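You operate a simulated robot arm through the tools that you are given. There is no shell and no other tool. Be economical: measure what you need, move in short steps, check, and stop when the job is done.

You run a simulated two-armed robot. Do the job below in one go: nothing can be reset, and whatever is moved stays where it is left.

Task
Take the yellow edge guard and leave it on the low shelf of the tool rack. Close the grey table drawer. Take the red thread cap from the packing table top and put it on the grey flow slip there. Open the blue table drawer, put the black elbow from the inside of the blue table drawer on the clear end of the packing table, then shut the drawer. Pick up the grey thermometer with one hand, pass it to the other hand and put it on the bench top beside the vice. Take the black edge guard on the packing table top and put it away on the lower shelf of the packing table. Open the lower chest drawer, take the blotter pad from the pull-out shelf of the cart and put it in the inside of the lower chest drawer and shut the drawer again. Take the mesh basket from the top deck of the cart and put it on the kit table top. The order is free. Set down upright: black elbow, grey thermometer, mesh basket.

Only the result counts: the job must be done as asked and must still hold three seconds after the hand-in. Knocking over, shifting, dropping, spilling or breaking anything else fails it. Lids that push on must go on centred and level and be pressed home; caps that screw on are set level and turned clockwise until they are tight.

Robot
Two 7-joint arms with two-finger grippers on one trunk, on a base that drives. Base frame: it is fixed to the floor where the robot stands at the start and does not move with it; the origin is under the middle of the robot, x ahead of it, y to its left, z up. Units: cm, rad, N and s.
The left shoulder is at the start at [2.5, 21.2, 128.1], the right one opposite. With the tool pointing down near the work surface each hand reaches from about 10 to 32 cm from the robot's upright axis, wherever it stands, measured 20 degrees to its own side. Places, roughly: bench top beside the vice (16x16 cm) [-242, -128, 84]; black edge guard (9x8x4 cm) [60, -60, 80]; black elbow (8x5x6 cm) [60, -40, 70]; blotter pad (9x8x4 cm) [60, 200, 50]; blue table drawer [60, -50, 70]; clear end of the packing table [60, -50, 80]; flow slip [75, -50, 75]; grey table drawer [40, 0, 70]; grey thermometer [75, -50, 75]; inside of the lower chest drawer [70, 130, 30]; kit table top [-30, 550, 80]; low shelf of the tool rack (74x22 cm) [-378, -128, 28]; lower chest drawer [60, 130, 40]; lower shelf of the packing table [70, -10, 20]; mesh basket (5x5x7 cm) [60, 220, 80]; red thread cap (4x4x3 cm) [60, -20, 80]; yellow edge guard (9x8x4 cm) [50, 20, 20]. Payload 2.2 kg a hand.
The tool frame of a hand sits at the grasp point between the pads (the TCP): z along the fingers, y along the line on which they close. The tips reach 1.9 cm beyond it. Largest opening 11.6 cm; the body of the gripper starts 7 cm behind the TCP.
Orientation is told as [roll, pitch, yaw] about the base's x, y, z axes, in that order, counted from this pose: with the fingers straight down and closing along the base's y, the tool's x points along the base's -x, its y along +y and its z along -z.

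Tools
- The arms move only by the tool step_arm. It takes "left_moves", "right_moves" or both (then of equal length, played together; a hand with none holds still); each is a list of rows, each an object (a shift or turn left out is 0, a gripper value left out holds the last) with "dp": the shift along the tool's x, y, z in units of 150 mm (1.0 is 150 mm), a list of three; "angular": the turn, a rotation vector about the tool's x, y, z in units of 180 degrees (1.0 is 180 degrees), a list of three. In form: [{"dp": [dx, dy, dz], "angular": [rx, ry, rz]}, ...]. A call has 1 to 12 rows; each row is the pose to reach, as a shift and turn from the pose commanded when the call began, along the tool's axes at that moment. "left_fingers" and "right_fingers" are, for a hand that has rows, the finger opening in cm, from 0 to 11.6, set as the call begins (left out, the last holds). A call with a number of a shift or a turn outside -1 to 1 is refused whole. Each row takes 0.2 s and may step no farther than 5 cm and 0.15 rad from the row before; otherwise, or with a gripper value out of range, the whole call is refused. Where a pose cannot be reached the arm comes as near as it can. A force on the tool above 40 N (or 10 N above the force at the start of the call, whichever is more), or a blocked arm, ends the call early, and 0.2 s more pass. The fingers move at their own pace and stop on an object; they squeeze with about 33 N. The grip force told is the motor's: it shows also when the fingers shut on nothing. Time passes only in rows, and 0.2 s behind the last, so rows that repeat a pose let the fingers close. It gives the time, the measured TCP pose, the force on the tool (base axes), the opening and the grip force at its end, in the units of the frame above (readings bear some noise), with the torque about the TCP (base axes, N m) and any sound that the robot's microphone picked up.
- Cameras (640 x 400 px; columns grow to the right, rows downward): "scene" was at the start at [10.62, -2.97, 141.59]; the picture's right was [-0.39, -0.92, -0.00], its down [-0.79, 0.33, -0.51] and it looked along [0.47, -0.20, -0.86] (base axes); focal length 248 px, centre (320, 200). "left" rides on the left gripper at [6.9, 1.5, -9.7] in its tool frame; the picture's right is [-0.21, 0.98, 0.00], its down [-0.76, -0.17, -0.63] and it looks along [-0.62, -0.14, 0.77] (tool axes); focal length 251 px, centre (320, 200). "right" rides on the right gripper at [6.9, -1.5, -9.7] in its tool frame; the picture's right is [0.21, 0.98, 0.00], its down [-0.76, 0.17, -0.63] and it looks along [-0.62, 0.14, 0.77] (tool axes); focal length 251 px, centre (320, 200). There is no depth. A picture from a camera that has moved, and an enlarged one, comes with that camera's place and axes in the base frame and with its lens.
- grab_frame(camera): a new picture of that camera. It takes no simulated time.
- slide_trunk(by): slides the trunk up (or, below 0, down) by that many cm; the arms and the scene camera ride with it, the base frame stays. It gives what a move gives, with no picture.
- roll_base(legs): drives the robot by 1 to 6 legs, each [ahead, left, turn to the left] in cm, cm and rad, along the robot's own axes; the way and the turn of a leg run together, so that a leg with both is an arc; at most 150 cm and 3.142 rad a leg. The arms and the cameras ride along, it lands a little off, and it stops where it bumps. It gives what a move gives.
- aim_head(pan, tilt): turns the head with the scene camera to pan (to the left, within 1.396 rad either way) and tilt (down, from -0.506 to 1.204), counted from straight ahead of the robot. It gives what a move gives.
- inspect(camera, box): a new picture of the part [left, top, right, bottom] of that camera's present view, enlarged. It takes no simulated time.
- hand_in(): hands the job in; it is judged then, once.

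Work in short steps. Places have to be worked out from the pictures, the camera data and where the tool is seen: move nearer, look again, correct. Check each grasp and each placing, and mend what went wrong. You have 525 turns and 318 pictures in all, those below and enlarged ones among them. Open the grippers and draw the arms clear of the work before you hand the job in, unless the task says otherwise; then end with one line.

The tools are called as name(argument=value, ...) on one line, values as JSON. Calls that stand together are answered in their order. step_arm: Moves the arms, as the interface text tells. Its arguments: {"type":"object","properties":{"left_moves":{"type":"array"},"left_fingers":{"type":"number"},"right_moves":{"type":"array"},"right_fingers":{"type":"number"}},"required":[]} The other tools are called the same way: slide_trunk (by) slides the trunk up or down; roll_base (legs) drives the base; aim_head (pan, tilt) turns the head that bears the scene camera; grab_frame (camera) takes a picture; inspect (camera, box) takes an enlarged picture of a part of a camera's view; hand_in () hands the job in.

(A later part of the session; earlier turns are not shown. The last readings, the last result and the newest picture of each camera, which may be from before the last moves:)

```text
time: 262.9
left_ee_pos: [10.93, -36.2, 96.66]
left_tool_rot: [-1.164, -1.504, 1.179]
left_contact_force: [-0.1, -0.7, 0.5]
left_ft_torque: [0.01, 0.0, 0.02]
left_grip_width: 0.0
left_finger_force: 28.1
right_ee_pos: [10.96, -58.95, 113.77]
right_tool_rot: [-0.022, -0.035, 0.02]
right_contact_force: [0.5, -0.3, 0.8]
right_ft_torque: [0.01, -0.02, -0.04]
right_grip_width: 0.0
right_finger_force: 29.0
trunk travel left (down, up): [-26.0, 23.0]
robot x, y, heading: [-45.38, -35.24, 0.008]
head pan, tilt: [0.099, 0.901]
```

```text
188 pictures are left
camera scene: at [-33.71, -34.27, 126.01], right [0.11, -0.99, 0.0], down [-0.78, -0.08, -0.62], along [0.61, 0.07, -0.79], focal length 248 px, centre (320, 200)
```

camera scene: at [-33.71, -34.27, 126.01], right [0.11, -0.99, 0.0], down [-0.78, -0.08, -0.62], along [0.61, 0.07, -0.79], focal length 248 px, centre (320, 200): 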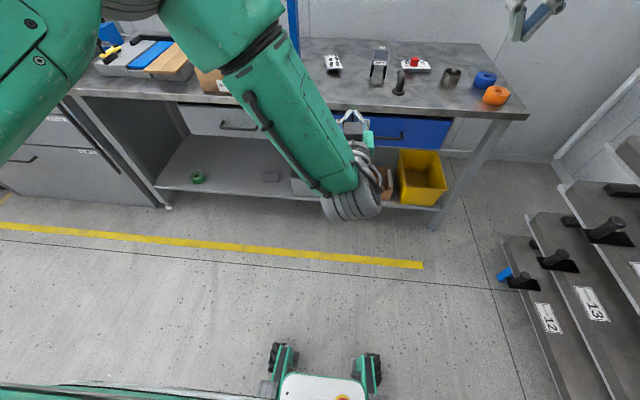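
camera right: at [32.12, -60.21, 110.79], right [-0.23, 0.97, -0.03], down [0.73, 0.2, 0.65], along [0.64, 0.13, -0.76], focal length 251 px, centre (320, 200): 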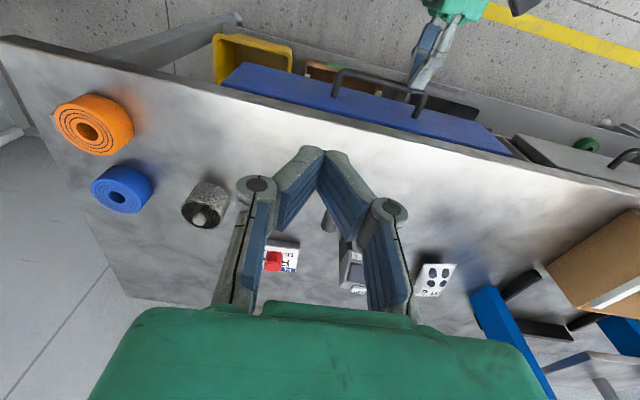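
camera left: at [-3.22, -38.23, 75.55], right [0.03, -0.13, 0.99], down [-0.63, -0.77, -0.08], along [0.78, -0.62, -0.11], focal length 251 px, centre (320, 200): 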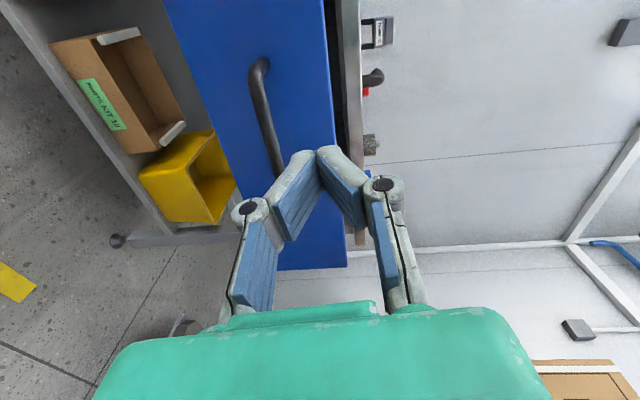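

Fingers now close horizontally. Next the pitch down to a 45° lean.

step_arm(left_moves=[{"angular": [0, 0.045, 0]}, {"angular": [0, 0.09, 0]}, {"angular": [0, 0.135, 0]}, {"angular": [0, 0.18, 0]}, {"angular": [0, 0.225, 0]}, {"angular": [0, 0.25, 0]}, {"angular": [0, 0.25, 0]}], left_fingers=9)

grab_frame(camera="left")

```text
time: 264.5
left_ee_pos: [10.93, -36.2, 96.63]
left_tool_rot: [-0.082, -0.756, 0.071]
left_contact_force: [0.4, -0.3, -0.5]
left_ft_torque: [-0.01, -0.02, -0.02]
left_grip_width: 9.01
left_finger_force: 0.0
right_ee_pos: [11.02, -58.92, 113.56]
right_tool_rot: [-0.025, -0.037, 0.018]
right_contact_force: [-0.3, 0.8, 0.9]
right_ft_torque: [0.0, -0.02, 0.0]
right_grip_width: 0.01
right_finger_force: 28.4
trunk travel left (down, up): [-26.0, 23.0]
robot x, y, heading: [-45.39, -35.09, 0.005]
head pan, tilt: [0.099, 0.901]
```

```text
187 pictures are left
camera left: at [-0.59, -34.65, 98.67], right [0.14, 0.99, 0.09], down [0.12, -0.11, 0.99], along [0.98, -0.13, -0.13], focal length 251 px, centre (320, 200)
```

left: 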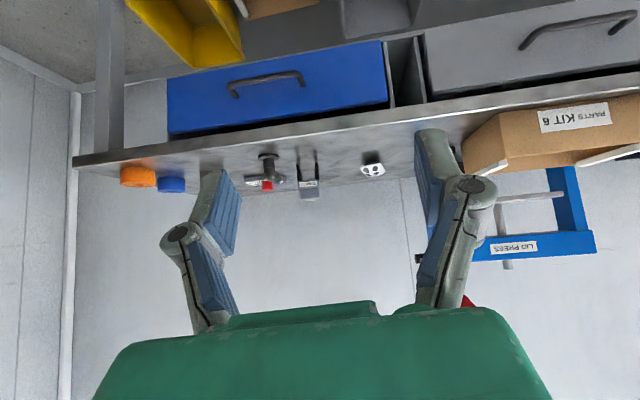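

The thermometer's body spans about x 62–68, y −42.6…−48.5, z 85–90, sloped front. I drive up so the left hand is above it, with a small yaw correction.

step_arm(left_moves=[{"angular": [0, 0, 0.015]}, {"angular": [0, 0, 0.03]}, {"angular": [0, 0, 0.03]}])

roll_base(legs=[[50, -9.5, 0]])

step_arm(left_moves=[{"dp": [0, 0, 0]}, {"dp": [0, 0, 0]}, {"dp": [0, 0, 0]}, {"dp": [0, 0, 0]}, {"dp": [0, 0, 0]}, {"dp": [0, 0, 0]}, {"dp": [0, 0, 0]}])

grab_frame(camera="left")

grab_frame(camera="scene")

```text
time: 265.3
left_ee_pos: [11.06, -36.04, 96.68]
left_tool_rot: [0.007, -0.761, -0.058]
left_contact_force: [-0.3, 0.0, -0.8]
left_ft_torque: [0.02, -0.01, 0.01]
left_grip_width: 9.02
left_finger_force: 0.1
right_ee_pos: [10.96, -59.01, 113.64]
right_tool_rot: [-0.024, -0.037, 0.022]
right_contact_force: [0.7, -0.3, -0.1]
right_ft_torque: [-0.01, 0.01, 0.0]
right_grip_width: 0.0
right_finger_force: 28.4
trunk travel left (down, up): [-26.0, 23.0]
robot x, y, heading: [-45.37, -35.12, 0.008]
head pan, tilt: [0.099, 0.901]
```

```text
time: 268.3
left_ee_pos: [61.32, -45.3, 96.54]
left_tool_rot: [0.005, -0.761, -0.062]
left_contact_force: [-0.7, -0.4, -0.5]
left_ft_torque: [-0.03, 0.02, 0.0]
left_grip_width: 8.99
left_finger_force: 0.1
right_ee_pos: [61.27, -67.98, 113.69]
right_tool_rot: [-0.025, -0.034, 0.017]
right_contact_force: [0.5, 0.7, 0.1]
right_ft_torque: [-0.01, 0.03, -0.03]
right_grip_width: 0.01
right_finger_force: 28.3
trunk travel left (down, up): [-26.0, 23.0]
robot x, y, heading: [4.92, -43.91, -0.002]
head pan, tilt: [0.099, 0.901]
```

```text
time: 269.9
left_ee_pos: [60.93, -45.53, 96.78]
left_tool_rot: [0.008, -0.763, -0.065]
left_contact_force: [-0.1, 0.3, 0.1]
left_ft_torque: [0.0, 0.02, -0.01]
left_grip_width: 8.98
left_finger_force: 0.1
right_ee_pos: [60.87, -68.24, 113.8]
right_tool_rot: [-0.024, -0.039, 0.018]
right_contact_force: [-0.3, 0.4, 0.8]
right_ft_torque: [0.0, 0.01, 0.0]
right_grip_width: 0.01
right_finger_force: 28.2
trunk travel left (down, up): [-26.0, 23.0]
robot x, y, heading: [4.34, -44.03, 0.0]
head pan, tilt: [0.099, 0.901]
```

```text
186 pictures are left
camera left: at [49.55, -43.17, 98.89], right [0.21, 0.97, 0.15], down [0.1, -0.18, 0.98], along [0.97, -0.19, -0.13], focal length 251 px, centre (320, 200)
```

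left: 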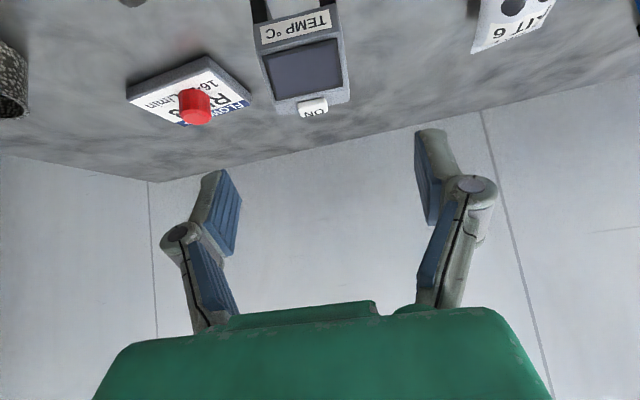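

```text
185 pictures are left
camera scene: at [16.65, -43.29, 126.0], right [0.1, -0.99, 0.0], down [-0.78, -0.08, -0.62], along [0.61, 0.06, -0.79], focal length 248 px, centre (320, 200)
```

scene: 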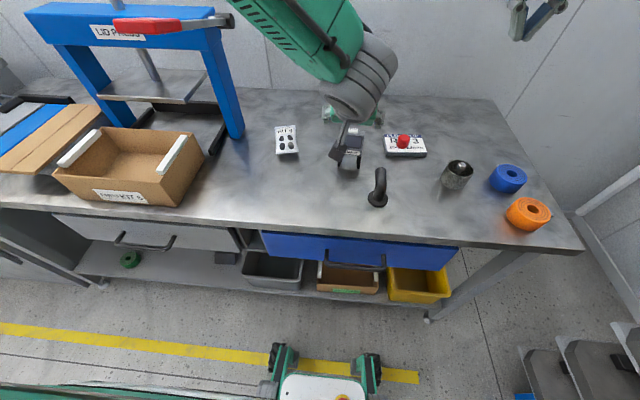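

Thermometer centre y≈−45.7, its yaw matches the hand. I go to a point 10 cm back along the tool axis, then slide in.

step_arm(left_moves=[{"dp": [0.12, 0, 0.05]}, {"dp": [0.25, 0.005, 0.11]}, {"dp": [0.37, 0.01, 0.163]}, {"dp": [0.37, 0.01, 0.163]}, {"dp": [0.37, 0.01, 0.163]}, {"dp": [0.37, 0.01, 0.163]}], left_fingers=8.5)

grab_frame(camera="left")

inspect(camera="scene", box=[280, 90, 440, 190])

```text
time: 271.3
left_ee_pos: [58.87, -45.31, 91.22]
left_tool_rot: [0.007, -0.762, -0.064]
left_contact_force: [0.2, -0.2, -0.3]
left_ft_torque: [0.0, -0.02, 0.02]
left_grip_width: 8.49
left_finger_force: 0.0
right_ee_pos: [60.91, -68.18, 113.86]
right_tool_rot: [-0.025, -0.038, 0.015]
right_contact_force: [-0.5, 0.3, 0.2]
right_ft_torque: [0.0, 0.01, 0.01]
right_grip_width: 0.0
right_finger_force: 28.4
trunk travel left (down, up): [-26.0, 23.0]
robot x, y, heading: [5.14, -43.84, 0.001]
head pan, tilt: [0.099, 0.901]
```

```text
184 pictures are left
camera left: at [47.29, -42.94, 93.39], right [0.21, 0.97, 0.15], down [0.1, -0.18, 0.98], along [0.97, -0.19, -0.13], focal length 251 px, centre (320, 200)
```

left: 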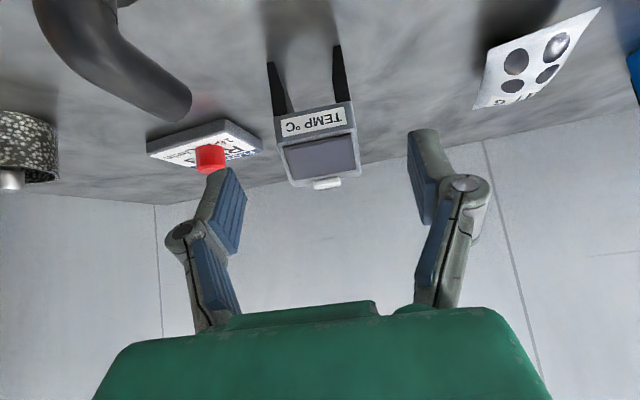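

```text
4.00 times, centred on (360, 140) of scene
camera zoom: at [16.64, -43.33, 126.01], right [0.1, -0.99, 0.0], down [-0.78, -0.08, -0.62], along [0.61, 0.06, -0.79], focal length 992 px, centre (160, 440)
```

zoom: 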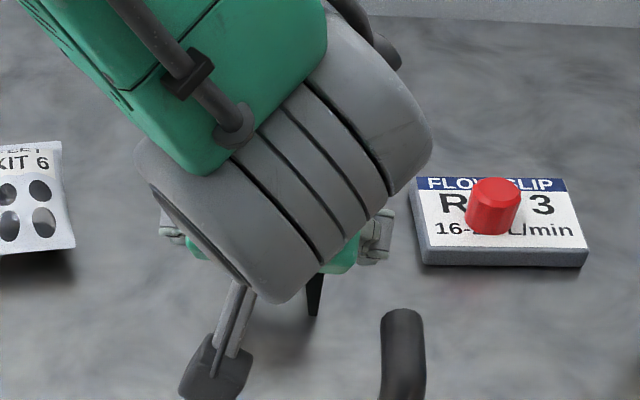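

Aligned on the hand's centre line. I slide in 10 cm.

step_arm(left_moves=[{"dp": [0, 0, 0.1]}, {"dp": [0, 0, 0.2]}, {"dp": [0, 0, 0.3]}, {"dp": [0, 0, 0.4]}, {"dp": [0, 0, 0.5]}, {"dp": [0, 0, 0.58]}, {"dp": [0, 0, 0.64]}, {"dp": [0, 0, 0.64]}, {"dp": [0, 0, 0.64]}])

grab_frame(camera="left")

```text
time: 273.3
left_ee_pos: [65.28, -45.73, 84.24]
left_tool_rot: [0.009, -0.764, -0.064]
left_contact_force: [-0.9, 0.2, -0.4]
left_ft_torque: [-0.02, -0.02, 0.03]
left_grip_width: 8.5
left_finger_force: 0.1
right_ee_pos: [60.87, -68.38, 113.86]
right_tool_rot: [-0.025, -0.037, 0.014]
right_contact_force: [-0.3, 0.5, -0.2]
right_ft_torque: [0.0, 0.0, -0.01]
right_grip_width: 0.01
right_finger_force: 28.4
trunk travel left (down, up): [-26.0, 23.0]
robot x, y, heading: [4.68, -43.73, 0.001]
head pan, tilt: [0.099, 0.901]
```

```text
182 pictures are left
camera left: at [53.85, -43.38, 86.43], right [0.21, 0.96, 0.15], down [0.1, -0.18, 0.98], along [0.97, -0.19, -0.13], focal length 251 px, centre (320, 200)
```

left: 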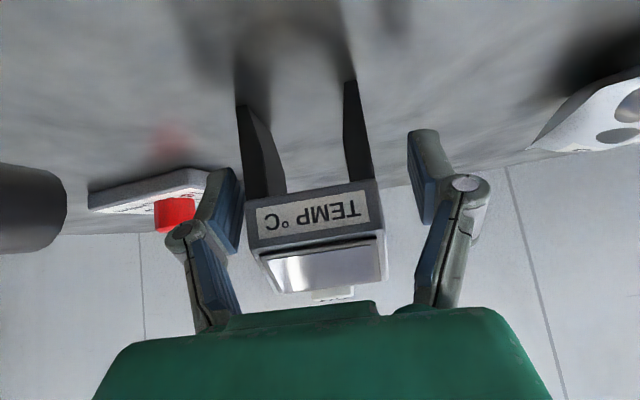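

I nudge 4 mm right to centre, then close.

step_arm(left_moves=[{"dp": [0, -0.027, 0]}, {"dp": [0, -0.027, 0]}])

step_arm(left_moves=[{"dp": [0, 0, 0]}, {"dp": [0, 0, 0]}, {"dp": [0, 0, 0]}], left_fingers=0)

grab_frame(camera="left")

```text
time: 273.9
left_ee_pos: [65.39, -46.08, 84.21]
left_tool_rot: [0.008, -0.763, -0.065]
left_contact_force: [0.8, 0.1, -0.3]
left_ft_torque: [0.02, 0.01, 0.02]
left_grip_width: 8.52
left_finger_force: 0.0
right_ee_pos: [60.7, -68.27, 113.75]
right_tool_rot: [-0.025, -0.038, 0.017]
right_contact_force: [0.3, 0.2, -0.5]
right_ft_torque: [0.0, -0.02, 0.01]
right_grip_width: 0.0
right_finger_force: 28.8
trunk travel left (down, up): [-26.0, 23.0]
robot x, y, heading: [4.64, -43.89, 0.001]
head pan, tilt: [0.099, 0.901]
```

```text
time: 274.7
left_ee_pos: [65.32, -46.07, 84.05]
left_tool_rot: [0.009, -0.762, -0.064]
left_contact_force: [-0.7, -0.4, 0.6]
left_ft_torque: [-0.08, -0.03, 0.0]
left_grip_width: 5.71
left_finger_force: 33.0
right_ee_pos: [60.95, -68.24, 113.84]
right_tool_rot: [-0.024, -0.038, 0.016]
right_contact_force: [0.4, 0.7, -0.2]
right_ft_torque: [0.01, 0.02, 0.0]
right_grip_width: 0.0
right_finger_force: 28.4
trunk travel left (down, up): [-26.0, 23.0]
robot x, y, heading: [4.69, -43.78, -0.001]
head pan, tilt: [0.099, 0.901]
```

```text
181 pictures are left
camera left: at [53.85, -43.77, 86.33], right [0.21, 0.96, 0.15], down [0.1, -0.18, 0.98], along [0.97, -0.19, -0.13], focal length 251 px, centre (320, 200)
```

left: 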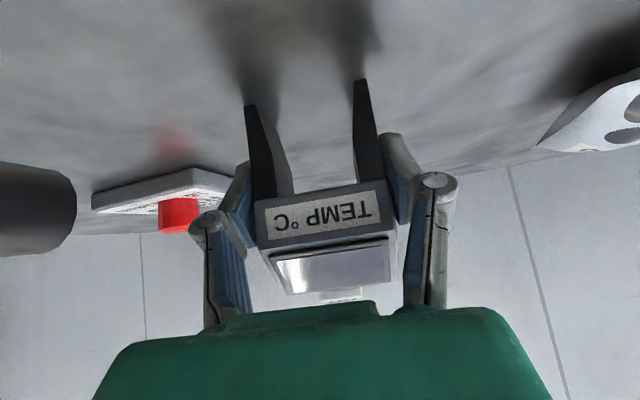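

Thermometer gripped (5.71). I lift it 14 cm.

step_arm(left_moves=[{"dp": [-0.07, 0, -0.07]}, {"dp": [-0.15, 0, -0.155]}, {"dp": [-0.25, 0, -0.26]}, {"dp": [-0.36, 0, -0.375]}, {"dp": [-0.47, 0, -0.49]}, {"dp": [-0.58, 0, -0.6]}, {"dp": [-0.65, 0, -0.68]}, {"dp": [-0.65, 0, -0.68]}])

roll_base(legs=[[-50, 20, 0]])

aim_head(pan=0, tilt=0.6)

grab_frame(camera="scene")

grab_frame(camera="right")

```text
time: 276.7
left_ee_pos: [65.54, -43.26, 95.91]
left_tool_rot: [-0.046, -0.7, 0.021]
left_contact_force: [0.4, -0.3, -1.3]
left_ft_torque: [0.01, -0.01, -0.01]
left_grip_width: 5.71
left_finger_force: 33.0
right_ee_pos: [60.43, -68.16, 114.23]
right_tool_rot: [-0.024, -0.043, 0.017]
right_contact_force: [-0.4, -0.5, -0.2]
right_ft_torque: [-0.02, -0.01, -0.03]
right_grip_width: 0.0
right_finger_force: 28.4
trunk travel left (down, up): [-26.0, 23.0]
robot x, y, heading: [4.63, -43.81, 0.002]
head pan, tilt: [0.099, 0.901]
stopped in row 8 (left hand): the arm was blocked; the commanded pose is now the measured one
```

```text
time: 279.7
left_ee_pos: [17.75, -24.33, 96.24]
left_tool_rot: [-0.044, -0.707, 0.016]
left_contact_force: [-0.4, -0.3, -1.3]
left_ft_torque: [0.03, 0.01, 0.02]
left_grip_width: 5.69
left_finger_force: 33.4
right_ee_pos: [12.67, -48.92, 113.93]
right_tool_rot: [-0.021, -0.043, 0.008]
right_contact_force: [-0.5, 0.1, -0.7]
right_ft_torque: [0.05, 0.01, -0.01]
right_grip_width: 0.0
right_finger_force: 28.4
trunk travel left (down, up): [-26.0, 23.0]
robot x, y, heading: [-42.78, -23.68, -0.002]
head pan, tilt: [0.099, 0.901]
```

```text
time: 280.5
left_ee_pos: [17.73, -24.04, 96.58]
left_tool_rot: [-0.053, -0.709, 0.024]
left_contact_force: [0.6, -0.6, -2.5]
left_ft_torque: [0.04, 0.04, -0.01]
left_grip_width: 5.74
left_finger_force: 33.2
right_ee_pos: [12.25, -48.88, 114.17]
right_tool_rot: [-0.023, -0.047, 0.007]
right_contact_force: [0.5, 0.8, 1.0]
right_ft_torque: [0.03, 0.02, -0.01]
right_grip_width: 0.0
right_finger_force: 28.3
trunk travel left (down, up): [-26.0, 23.0]
robot x, y, heading: [-42.97, -23.65, -0.004]
head pan, tilt: [0.0, 0.6]
```

```text
180 pictures are left
camera scene: at [-29.72, -24.39, 128.47], right [-0.01, -1.0, 0.0], down [-0.57, 0.01, -0.82], along [0.82, 0.0, -0.57], focal length 248 px, centre (320, 200)
```

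scene: 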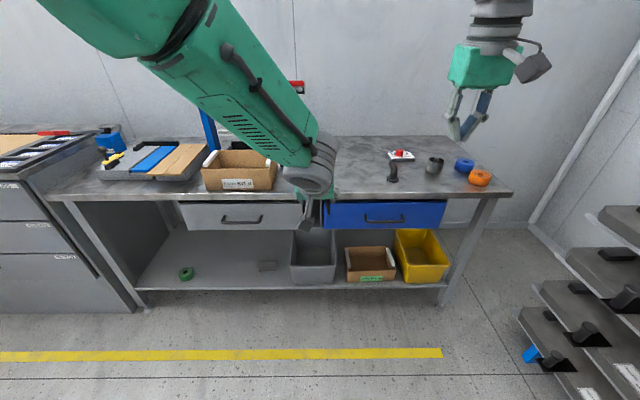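

```text
179 pictures are left
camera right: at [4.82, -50.15, 123.5], right [-0.22, 0.97, -0.03], down [0.73, 0.19, 0.66], along [0.65, 0.12, -0.75], focal length 251 px, centre (320, 200)
```

right: 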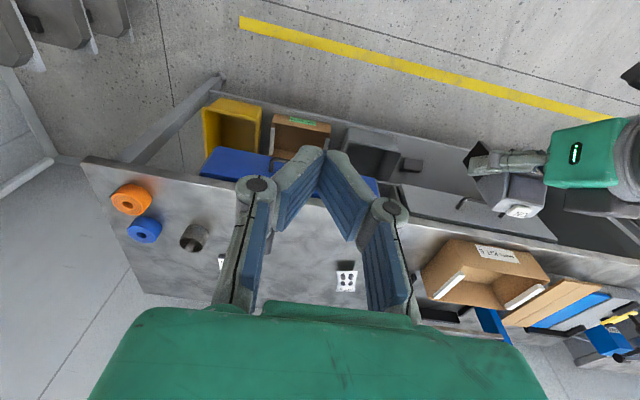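

The thermometer is held clear of the table. I restore the left hand's exact pick tilt (so it hangs upright) and bring it closer to the body.

step_arm(left_moves=[{"dp": [0.1, 0, -0.03], "angular": [-0.002, -0.003, 0.002]}, {"dp": [0.2, 0, -0.07], "angular": [-0.004, -0.006, 0.004]}, {"dp": [0.32, 0, -0.11], "angular": [-0.006, -0.009, 0.006]}, {"dp": [0.44, 0, -0.15], "angular": [-0.009, -0.012, 0.008]}, {"dp": [0.56, 0, -0.19], "angular": [-0.011, -0.015, 0.01]}, {"dp": [0.68, 0, -0.23], "angular": [-0.0127, -0.017, 0.011]}, {"dp": [0.68, 0, -0.23], "angular": [-0.0127, -0.017, 0.011]}, {"dp": [0.68, 0, -0.23], "angular": [-0.0127, -0.017, 0.011]}])

grab_frame(camera="right")

```text
time: 282.3
left_ee_pos: [9.0, -22.38, 93.61]
left_tool_rot: [-0.059, -0.758, 0.079]
left_contact_force: [0.3, 0.6, -2.1]
left_ft_torque: [0.01, 0.0, 0.02]
left_grip_width: 5.71
left_finger_force: 32.5
right_ee_pos: [12.21, -48.58, 114.26]
right_tool_rot: [-0.024, -0.046, 0.007]
right_contact_force: [-0.8, 0.6, -0.4]
right_ft_torque: [-0.02, -0.04, -0.02]
right_grip_width: 0.0
right_finger_force: 28.4
trunk travel left (down, up): [-26.0, 23.0]
robot x, y, heading: [-43.03, -24.1, -0.005]
head pan, tilt: [0.0, 0.6]
```

```text
178 pictures are left
camera right: at [4.84, -49.86, 123.52], right [-0.22, 0.97, -0.03], down [0.73, 0.19, 0.66], along [0.65, 0.12, -0.75], focal length 251 px, centre (320, 200)
```

right: 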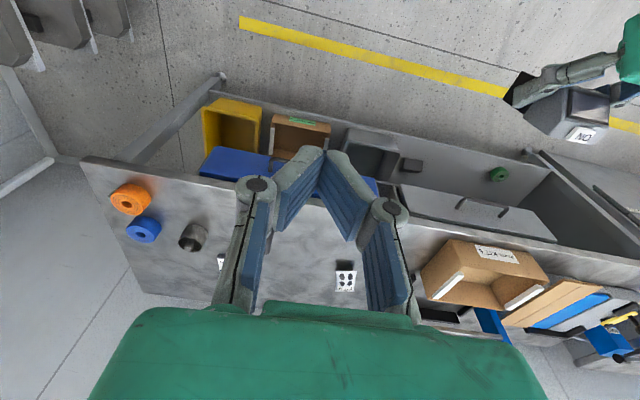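

I trim the left hand's roll and tilt the right hand slightly forward (pitch +0.3) for the take-over.

step_arm(left_moves=[{"angular": [0, 0, 0.006]}, {"angular": [0, 0, 0.012]}, {"angular": [0, 0, 0.019]}, {"angular": [0, 0, 0.019]}], right_moves=[{"angular": [0, 0.03, 0]}, {"angular": [0, 0.06, 0]}, {"angular": [0, 0.09, 0]}, {"angular": [0, 0.11, 0]}], right_fingers=10)

aim_head(pan=0, tilt=0.9)

grab_frame(camera="scene")

```text
time: 283.3
left_ee_pos: [8.77, -22.89, 93.97]
left_tool_rot: [0.011, -0.763, -0.025]
left_contact_force: [0.1, 0.3, -3.3]
left_ft_torque: [0.04, 0.0, 0.01]
left_grip_width: 5.72
left_finger_force: 33.0
right_ee_pos: [12.21, -48.59, 114.16]
right_tool_rot: [-0.026, 0.303, -0.002]
right_contact_force: [-0.6, -0.3, 0.4]
right_ft_torque: [-0.03, -0.03, 0.03]
right_grip_width: 9.97
right_finger_force: 0.1
trunk travel left (down, up): [-26.0, 23.0]
robot x, y, heading: [-42.72, -24.0, -0.007]
head pan, tilt: [0.0, 0.6]
```

```text
time: 284.1
left_ee_pos: [8.82, -22.88, 93.96]
left_tool_rot: [0.01, -0.766, -0.028]
left_contact_force: [0.5, 0.1, -2.0]
left_ft_torque: [0.02, 0.03, 0.0]
left_grip_width: 5.72
left_finger_force: 33.1
right_ee_pos: [12.2, -48.64, 114.13]
right_tool_rot: [-0.026, 0.299, -0.001]
right_contact_force: [0.1, 0.2, 0.2]
right_ft_torque: [0.01, -0.01, 0.02]
right_grip_width: 9.99
right_finger_force: 0.1
trunk travel left (down, up): [-26.0, 23.0]
robot x, y, heading: [-42.7, -23.95, -0.004]
head pan, tilt: [0.0, 0.901]
```

```text
177 pictures are left
camera scene: at [-30.99, -24.13, 126.01], right [-0.01, -1.0, 0.0], down [-0.79, 0.01, -0.62], along [0.62, 0.0, -0.79], focal length 248 px, centre (320, 200)
```

scene: 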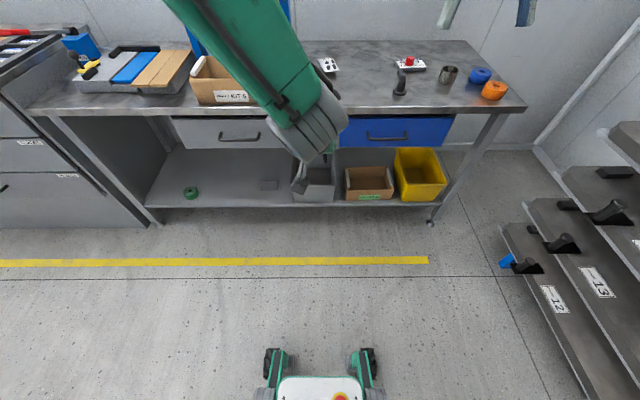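

I bring the right hand across, high, toward a spot above the thermometer.

step_arm(right_moves=[{"dp": [-0.02, 0.13, 0]}, {"dp": [-0.04, 0.26, 0.005]}, {"dp": [-0.06, 0.4, 0.01]}, {"dp": [-0.08, 0.53, 0.015]}, {"dp": [-0.1, 0.66, 0.02]}, {"dp": [-0.13, 0.8, 0.024]}, {"dp": [-0.147, 0.93, 0.024]}, {"dp": [-0.147, 0.93, 0.024]}])

grab_frame(camera="right")

grab_frame(camera="scene")

```text
time: 285.9
left_ee_pos: [8.75, -22.79, 93.76]
left_tool_rot: [0.009, -0.765, -0.024]
left_contact_force: [0.1, -0.4, -1.9]
left_ft_torque: [-0.02, -0.02, 0.0]
left_grip_width: 5.72
left_finger_force: 32.7
right_ee_pos: [14.32, -34.59, 113.28]
right_tool_rot: [-0.027, 0.299, -0.002]
right_contact_force: [-0.4, -0.2, 0.2]
right_ft_torque: [0.03, 0.02, 0.0]
right_grip_width: 10.01
right_finger_force: 0.0
trunk travel left (down, up): [-26.0, 23.0]
robot x, y, heading: [-43.18, -23.65, -0.009]
head pan, tilt: [0.0, 0.901]
```

```text
176 pictures are left
camera right: at [10.49, -35.87, 124.37], right [-0.21, 0.98, 0.04], down [0.91, 0.18, 0.38], along [0.36, 0.11, -0.93], focal length 251 px, centre (320, 200)
```

right: 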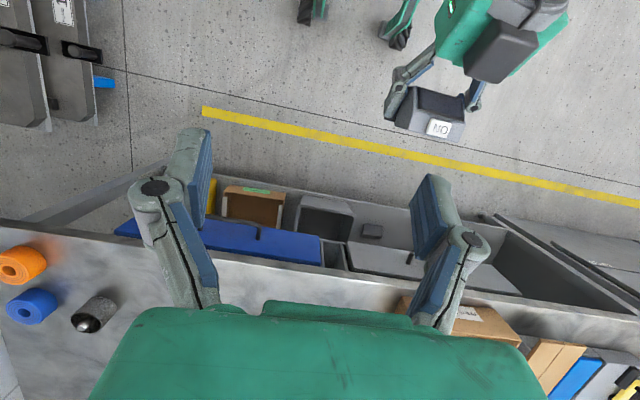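

```text
175 pictures are left
camera scene: at [-30.98, -24.01, 126.0], right [-0.01, -1.0, 0.0], down [-0.79, 0.0, -0.62], along [0.62, 0.0, -0.79], focal length 248 px, centre (320, 200)
```

scene: 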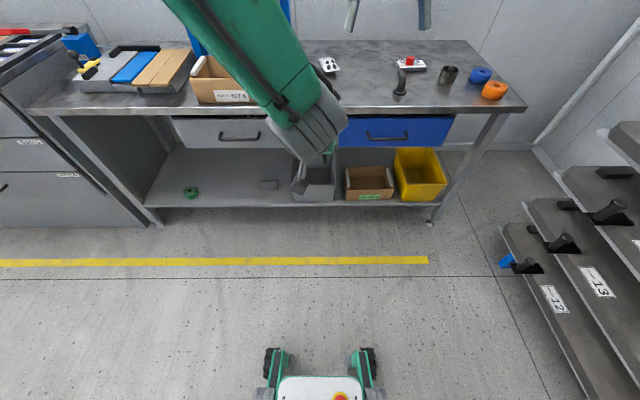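

The view from above shows the thermometer's top at about (10,−22.8). I move to a point 10 cm above it along the tool axis.

step_arm(right_moves=[{"dp": [0, 0.15, 0.03]}, {"dp": [0, 0.3, 0.06]}, {"dp": [0, 0.45, 0.1]}, {"dp": [-0.01, 0.6, 0.15]}, {"dp": [-0.015, 0.7, 0.25]}, {"dp": [-0.02, 0.8, 0.33]}, {"dp": [-0.02, 0.8, 0.37]}, {"dp": [-0.02, 0.8, 0.37]}])

grab_frame(camera="right")

grab_frame(camera="scene")

```text
time: 287.7
left_ee_pos: [8.73, -22.63, 93.88]
left_tool_rot: [0.008, -0.764, -0.027]
left_contact_force: [0.4, 0.0, -1.7]
left_ft_torque: [0.05, 0.03, 0.01]
left_grip_width: 5.71
left_finger_force: 33.4
right_ee_pos: [13.09, -23.42, 107.2]
right_tool_rot: [-0.018, 0.307, -0.011]
right_contact_force: [0.1, -0.2, 0.9]
right_ft_torque: [-0.03, 0.0, 0.0]
right_grip_width: 9.99
right_finger_force: 0.1
trunk travel left (down, up): [-26.0, 23.0]
robot x, y, heading: [-42.63, -23.96, -0.005]
head pan, tilt: [0.0, 0.901]
```

```text
174 pictures are left
camera right: at [9.33, -24.54, 118.42], right [-0.2, 0.98, 0.05], down [0.91, 0.17, 0.37], along [0.35, 0.12, -0.93], focal length 251 px, centre (320, 200)
```

right: 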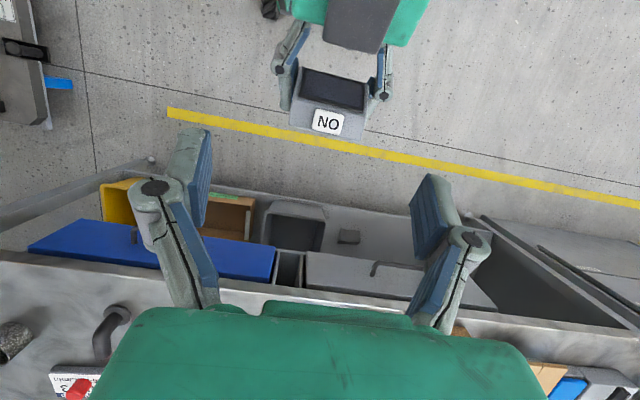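

```text
173 pictures are left
camera scene: at [-30.96, -23.96, 126.0], right [-0.01, -1.0, 0.0], down [-0.79, 0.0, -0.62], along [0.62, 0.0, -0.79], focal length 248 px, centre (320, 200)
```

scene: 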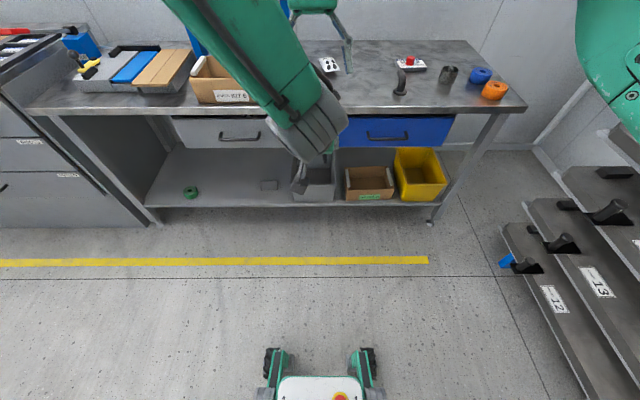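

Thermometer's top spans x 9.4–11.5, centre y −22.8. I descend 9.4 cm along the tool axis.

step_arm(right_moves=[{"dp": [0, 0.02, 0.1]}, {"dp": [0, 0.04, 0.2]}, {"dp": [-0.005, 0.04, 0.3]}, {"dp": [-0.005, 0.04, 0.4]}, {"dp": [-0.006, 0.04, 0.5]}, {"dp": [-0.006, 0.04, 0.57]}, {"dp": [-0.006, 0.04, 0.62]}, {"dp": [-0.006, 0.04, 0.62]}, {"dp": [-0.006, 0.04, 0.62]}])

grab_frame(camera="right")

grab_frame(camera="left")

```text
time: 289.7
left_ee_pos: [8.75, -22.83, 93.78]
left_tool_rot: [0.009, -0.764, -0.025]
left_contact_force: [0.1, 0.0, -2.6]
left_ft_torque: [0.01, 0.02, -0.03]
left_grip_width: 5.72
left_finger_force: 32.8
right_ee_pos: [10.57, -23.02, 98.05]
right_tool_rot: [-0.013, 0.308, -0.017]
right_contact_force: [0.2, -0.3, -0.5]
right_ft_torque: [0.01, -0.01, 0.03]
right_grip_width: 10.0
right_finger_force: 0.1
trunk travel left (down, up): [-26.0, 23.0]
robot x, y, heading: [-43.0, -23.93, -0.006]
head pan, tilt: [0.0, 0.901]
```

```text
172 pictures are left
camera right: at [6.81, -24.37, 109.25], right [-0.19, 0.98, 0.05], down [0.92, 0.16, 0.37], along [0.35, 0.12, -0.93], focal length 251 px, centre (320, 200)
```

right: 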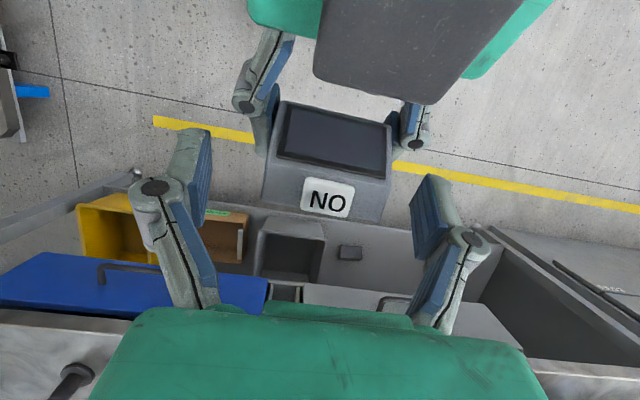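

```text
171 pictures are left
camera left: at [-2.81, -21.0, 95.92], right [0.17, 0.97, 0.15], down [0.1, -0.17, 0.98], along [0.98, -0.15, -0.13], focal length 251 px, centre (320, 200)
```

left: 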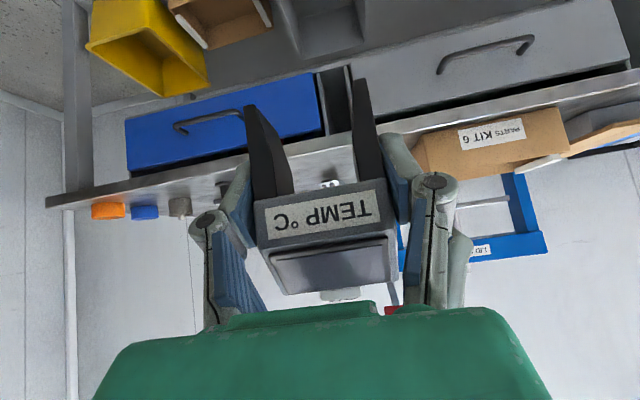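

Well lined up. I raise 7 mm and shift slightly back for clearance from the left fingers, then close the right hand.

step_arm(right_moves=[{"dp": [-0.02, 0.01, -0.045]}, {"dp": [-0.02, 0.01, -0.045]}])

step_arm(right_moves=[{"dp": [0, 0, 0]}, {"dp": [0, 0, 0]}, {"dp": [0, 0, 0]}, {"dp": [0, 0, 0]}], right_fingers=0)

grab_frame(camera="right")

grab_frame(camera="left")

```text
time: 290.3
left_ee_pos: [8.67, -22.79, 93.8]
left_tool_rot: [0.009, -0.767, -0.024]
left_contact_force: [0.3, -0.1, -2.3]
left_ft_torque: [0.02, 0.04, 0.01]
left_grip_width: 5.68
left_finger_force: 33.0
right_ee_pos: [11.0, -23.02, 99.22]
right_tool_rot: [-0.01, 0.3, -0.015]
right_contact_force: [0.2, -0.2, 0.9]
right_ft_torque: [0.01, -0.04, -0.01]
right_grip_width: 9.99
right_finger_force: 0.0
trunk travel left (down, up): [-26.0, 23.0]
robot x, y, heading: [-43.17, -23.89, -0.001]
head pan, tilt: [0.0, 0.901]
```

```text
time: 291.3
left_ee_pos: [8.7, -22.92, 93.72]
left_tool_rot: [0.008, -0.761, -0.024]
left_contact_force: [5.6, -14.6, -15.0]
left_ft_torque: [0.14, 0.22, 0.07]
left_grip_width: 5.72
left_finger_force: 32.6
right_ee_pos: [11.06, -22.96, 99.19]
right_tool_rot: [-0.011, 0.302, -0.019]
right_contact_force: [-5.9, 13.8, 13.9]
right_ft_torque: [0.62, 0.45, -0.41]
right_grip_width: 5.71
right_finger_force: 32.9
trunk travel left (down, up): [-26.0, 23.0]
robot x, y, heading: [-42.97, -23.83, -0.002]
head pan, tilt: [0.0, 0.901]
```

```text
170 pictures are left
camera right: at [7.26, -24.2, 110.32], right [-0.19, 0.98, 0.05], down [0.91, 0.16, 0.38], along [0.36, 0.12, -0.92], focal length 251 px, centre (320, 200)
```

right: 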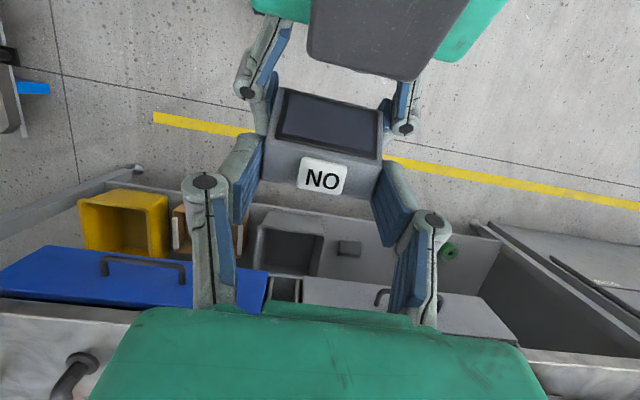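

```text
169 pictures are left
camera left: at [-2.85, -21.04, 95.87], right [0.17, 0.97, 0.15], down [0.11, -0.17, 0.98], along [0.98, -0.15, -0.13], focal length 251 px, centre (320, 200)
```

left: 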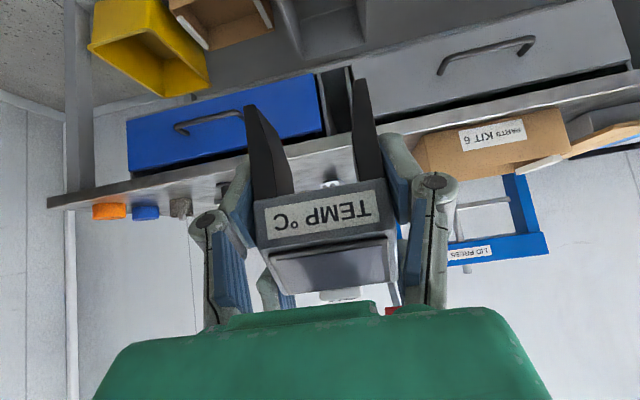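

It holds, but only near the top edge. I reopen the right hand, lower 8 mm for a deeper grip, and close again.

step_arm(right_moves=[{"dp": [0, 0, 0]}, {"dp": [0, 0, 0]}, {"dp": [0, 0, 0.03]}, {"dp": [0.005, 0, 0.057]}, {"dp": [0.005, 0, 0.057]}, {"dp": [0.005, 0, 0.057]}], right_fingers=8)

step_arm(right_moves=[{"dp": [0, 0, 0]}, {"dp": [0, 0, 0]}, {"dp": [0, 0, 0]}, {"dp": [0, 0, 0]}], right_fingers=0)

grab_frame(camera="right")

```text
time: 292.7
left_ee_pos: [8.81, -22.69, 93.85]
left_tool_rot: [0.009, -0.763, -0.024]
left_contact_force: [-0.9, -1.5, -1.9]
left_ft_torque: [0.02, 0.0, 0.02]
left_grip_width: 5.7
left_finger_force: 33.3
right_ee_pos: [10.85, -22.87, 98.17]
right_tool_rot: [-0.014, 0.301, -0.018]
right_contact_force: [-0.6, 0.0, 0.1]
right_ft_torque: [0.02, 0.01, 0.01]
right_grip_width: 8.0
right_finger_force: 0.0
trunk travel left (down, up): [-26.0, 23.0]
robot x, y, heading: [-42.86, -23.77, -0.006]
head pan, tilt: [0.0, 0.901]
```

```text
time: 293.7
left_ee_pos: [8.69, -22.9, 93.85]
left_tool_rot: [0.007, -0.766, -0.026]
left_contact_force: [-1.5, -8.4, -1.2]
left_ft_torque: [0.04, -0.04, 0.13]
left_grip_width: 5.71
left_finger_force: 33.1
right_ee_pos: [10.91, -22.95, 98.25]
right_tool_rot: [-0.012, 0.302, -0.016]
right_contact_force: [1.5, 7.8, -0.7]
right_ft_torque: [0.4, -0.17, -0.29]
right_grip_width: 5.71
right_finger_force: 32.9
trunk travel left (down, up): [-26.0, 23.0]
robot x, y, heading: [-42.8, -23.87, -0.005]
head pan, tilt: [0.0, 0.901]
```

```text
168 pictures are left
camera right: at [7.03, -24.16, 109.49], right [-0.19, 0.98, 0.05], down [0.91, 0.16, 0.38], along [0.36, 0.12, -0.92], focal length 251 px, centre (320, 200)
```

right: 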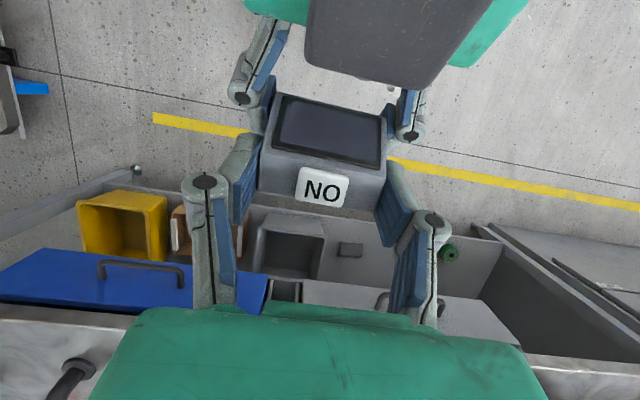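

Both hands hold it. The left hand opens and withdraws along its axis.

step_arm(left_moves=[{"dp": [0, 0, 0]}, {"dp": [0, 0, 0]}, {"dp": [0, 0, 0]}, {"dp": [0, 0, -0.1]}, {"dp": [0, 0, -0.22]}, {"dp": [0, 0, -0.36]}, {"dp": [0, 0, -0.5]}, {"dp": [0, 0, -0.65]}, {"dp": [0, 0, -0.65]}], left_fingers=8)

grab_frame(camera="right")

grab_frame(camera="left")

```text
time: 295.7
left_ee_pos: [0.99, -23.83, 99.48]
left_tool_rot: [0.079, -0.759, -0.11]
left_contact_force: [0.4, 0.4, -0.7]
left_ft_torque: [0.02, -0.03, -0.03]
left_grip_width: 7.96
left_finger_force: 0.2
right_ee_pos: [10.97, -22.88, 98.29]
right_tool_rot: [-0.013, 0.301, -0.016]
right_contact_force: [0.0, 0.0, -0.2]
right_ft_torque: [-0.02, -0.03, 0.0]
right_grip_width: 5.73
right_finger_force: 33.1
trunk travel left (down, up): [-26.0, 23.0]
robot x, y, heading: [-43.1, -23.86, -0.006]
head pan, tilt: [0.0, 0.901]
```

```text
167 pictures are left
camera right: at [7.09, -24.17, 109.56], right [-0.19, 0.98, 0.05], down [0.91, 0.16, 0.38], along [0.36, 0.12, -0.92], focal length 251 px, centre (320, 200)
```

right: 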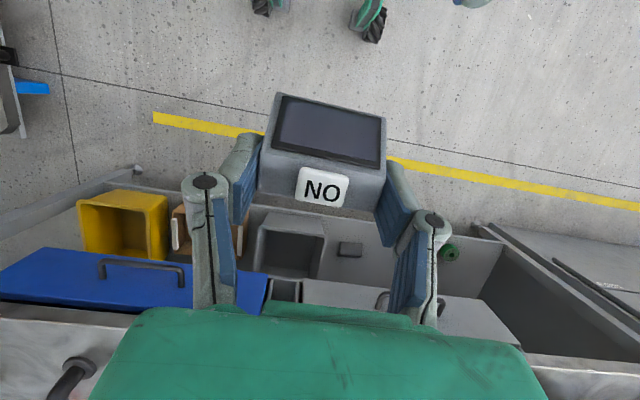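

```text
166 pictures are left
camera left: at [-10.48, -21.74, 101.67], right [0.21, 0.96, 0.2], down [0.1, -0.23, 0.97], along [0.97, -0.18, -0.14], focal length 251 px, centre (320, 200)
```

left: 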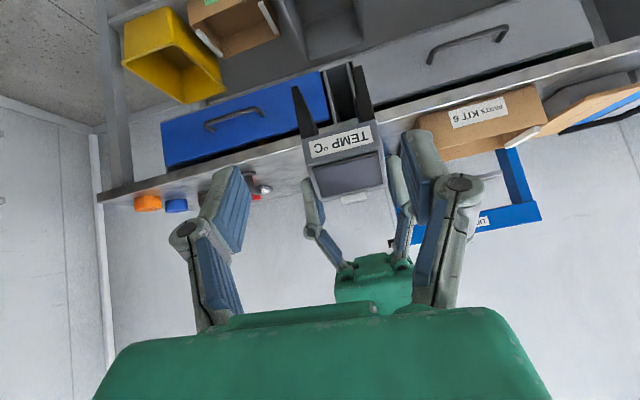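

Hand-over done; it hangs upright in the right hand. I move the left hand aside to the left.

step_arm(left_moves=[{"dp": [0, 0.15, -0.05]}, {"dp": [0, 0.3, -0.1]}, {"dp": [0.0, 0.45, -0.15]}, {"dp": [0.0, 0.6, -0.2]}, {"dp": [0.0, 0.75, -0.2]}, {"dp": [0.0, 0.9, -0.2]}, {"dp": [0.0, 1, -0.2]}], left_fingers=3)

roll_base(legs=[[0, 25, -1.57], [0, -100, 0], [0, -93, 0]])

aim_head(pan=0, tilt=0.5)

grab_frame(camera="scene")

```text
time: 297.3
left_ee_pos: [-0.34, -8.52, 102.42]
left_tool_rot: [0.076, -0.76, -0.107]
left_contact_force: [-1.0, -0.6, 0.6]
left_ft_torque: [0.01, 0.01, -0.02]
left_grip_width: 2.99
left_finger_force: 0.0
right_ee_pos: [10.89, -22.79, 98.11]
right_tool_rot: [-0.015, 0.304, -0.018]
right_contact_force: [0.2, 0.8, -0.1]
right_ft_torque: [-0.04, -0.02, 0.01]
right_grip_width: 5.72
right_finger_force: 33.0
trunk travel left (down, up): [-26.0, 23.0]
robot x, y, heading: [-42.79, -23.95, -0.002]
head pan, tilt: [0.0, 0.901]
```

```text
time: 311.0
left_ee_pos: [-207.06, -44.5, 102.32]
left_tool_rot: [0.071, -0.762, -1.704]
left_contact_force: [-0.1, -0.4, 0.1]
left_ft_torque: [0.02, -0.02, -0.03]
left_grip_width: 3.02
left_finger_force: 0.1
right_ee_pos: [-221.45, -55.18, 97.79]
right_tool_rot: [-0.023, 0.305, -1.614]
right_contact_force: [0.6, -0.5, -2.7]
right_ft_torque: [-0.04, 0.01, -0.03]
right_grip_width: 5.7
right_finger_force: 33.1
trunk travel left (down, up): [-26.0, 23.0]
robot x, y, heading: [-221.77, -1.32, -1.6]
head pan, tilt: [0.0, 0.901]
cut short: leg 1
```

```text
time: 311.9
left_ee_pos: [-207.5, -44.19, 102.48]
left_tool_rot: [0.078, -0.762, -1.708]
left_contact_force: [-0.5, -0.7, 0.7]
left_ft_torque: [-0.05, 0.01, -0.01]
left_grip_width: 3.03
left_finger_force: 0.1
right_ee_pos: [-222.01, -55.01, 97.99]
right_tool_rot: [-0.02, 0.305, -1.614]
right_contact_force: [0.2, 0.4, -2.6]
right_ft_torque: [-0.02, 0.03, -0.02]
right_grip_width: 5.69
right_finger_force: 33.1
trunk travel left (down, up): [-26.0, 23.0]
robot x, y, heading: [-221.59, -1.29, -1.598]
head pan, tilt: [0.0, 0.499]
```

```text
165 pictures are left
camera scene: at [-221.28, -14.99, 129.38], right [-1.0, 0.03, 0.01], down [0.01, 0.48, -0.88], along [-0.03, -0.88, -0.48], focal length 248 px, centre (320, 200)
```

scene: 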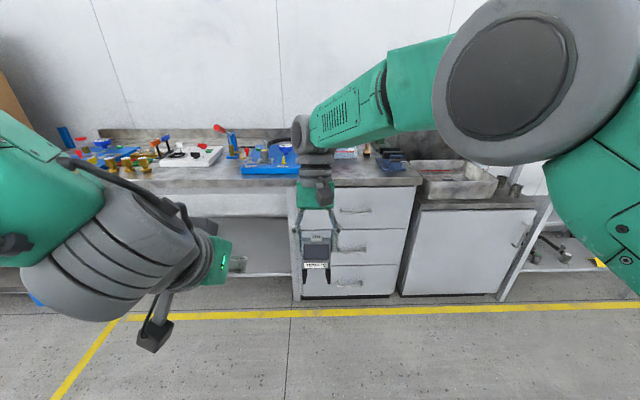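

I'm in front of the bench. I raise the trunk a bit, align with the free spot and drive forward part of the way.

slide_trunk(by=7)

roll_base(legs=[[0, -20, 0.028], [50, 0, 0]])

aim_head(pan=-0.25, tilt=0.7)

grab_frame(camera="scene")

grab_frame(camera="right")

grab_frame(camera="left")

```text
time: 313.0
left_ee_pos: [-207.98, -44.21, 109.49]
left_tool_rot: [0.084, -0.762, -1.712]
left_contact_force: [-0.4, -0.4, -0.2]
left_ft_torque: [0.0, -0.02, 0.0]
left_grip_width: 3.03
left_finger_force: 0.0
right_ee_pos: [-222.58, -54.97, 105.0]
right_tool_rot: [-0.013, 0.304, -1.615]
right_contact_force: [-0.3, -0.2, -2.5]
right_ft_torque: [0.0, 0.02, 0.02]
right_grip_width: 5.71
right_finger_force: 33.5
trunk travel left (down, up): [-33.0, 16.0]
robot x, y, heading: [-222.21, -1.43, -1.599]
head pan, tilt: [0.0, 0.499]
```

```text
time: 317.1
left_ee_pos: [-226.08, -92.52, 109.37]
left_tool_rot: [0.07, -0.764, -1.675]
left_contact_force: [0.4, -1.1, -0.5]
left_ft_torque: [-0.06, 0.07, 0.0]
left_grip_width: 2.99
left_finger_force: 0.0
right_ee_pos: [-240.34, -103.69, 104.91]
right_tool_rot: [-0.024, 0.303, -1.589]
right_contact_force: [0.0, 0.5, -2.7]
right_ft_torque: [-0.03, 0.07, 0.02]
right_grip_width: 5.72
right_finger_force: 32.8
trunk travel left (down, up): [-33.0, 16.0]
robot x, y, heading: [-242.02, -50.36, -1.582]
head pan, tilt: [0.0, 0.499]
```

```text
time: 317.9
left_ee_pos: [-226.16, -92.29, 109.41]
left_tool_rot: [0.073, -0.766, -1.677]
left_contact_force: [-0.1, -0.2, -0.5]
left_ft_torque: [0.03, 0.03, -0.08]
left_grip_width: 2.98
left_finger_force: 0.1
right_ee_pos: [-240.58, -103.66, 104.98]
right_tool_rot: [-0.02, 0.305, -1.593]
right_contact_force: [0.3, -0.1, -1.8]
right_ft_torque: [0.02, 0.05, 0.04]
right_grip_width: 5.72
right_finger_force: 33.2
trunk travel left (down, up): [-33.0, 16.0]
robot x, y, heading: [-241.87, -49.93, -1.578]
head pan, tilt: [-0.25, 0.7]
```

```text
164 pictures are left
camera scene: at [-242.73, -62.94, 134.63], right [-0.97, 0.25, 0.01], down [0.16, 0.63, -0.76], along [-0.2, -0.74, -0.65], focal length 248 px, centre (320, 200)
```

scene: 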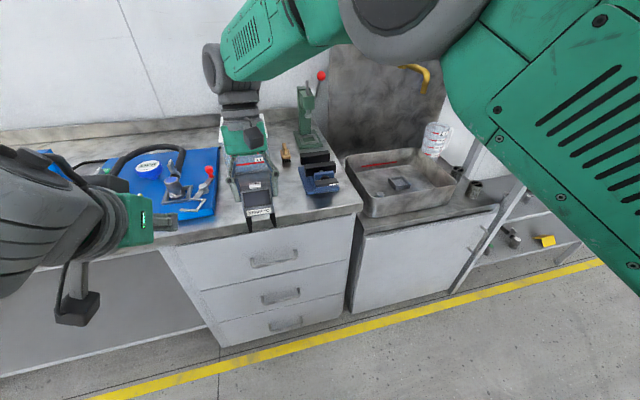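

```text
163 pictures are left
camera right: at [-241.83, -99.75, 116.23], right [0.98, 0.19, 0.04], down [0.16, -0.91, 0.37], along [0.11, -0.36, -0.93], focal length 251 px, centre (320, 200)
```

right: 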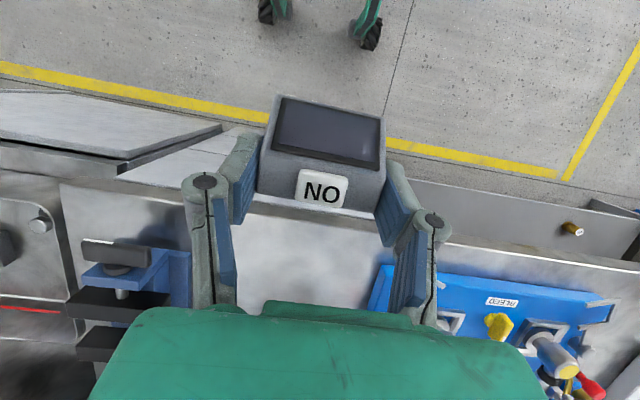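

```text
162 pictures are left
camera left: at [-224.07, -80.64, 111.68], right [0.96, -0.21, 0.2], down [-0.22, -0.09, 0.97], along [-0.18, -0.97, -0.14], focal length 251 px, centre (320, 200)
```

left: 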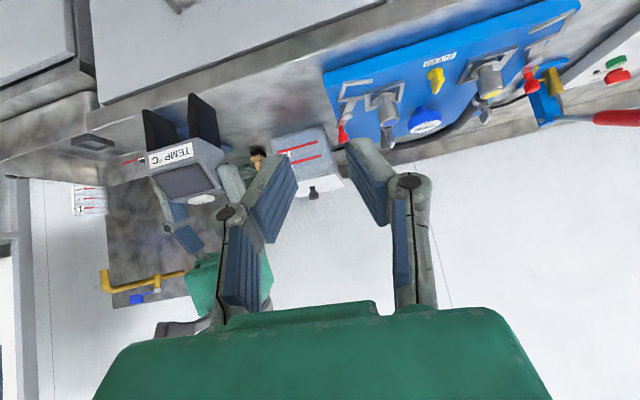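

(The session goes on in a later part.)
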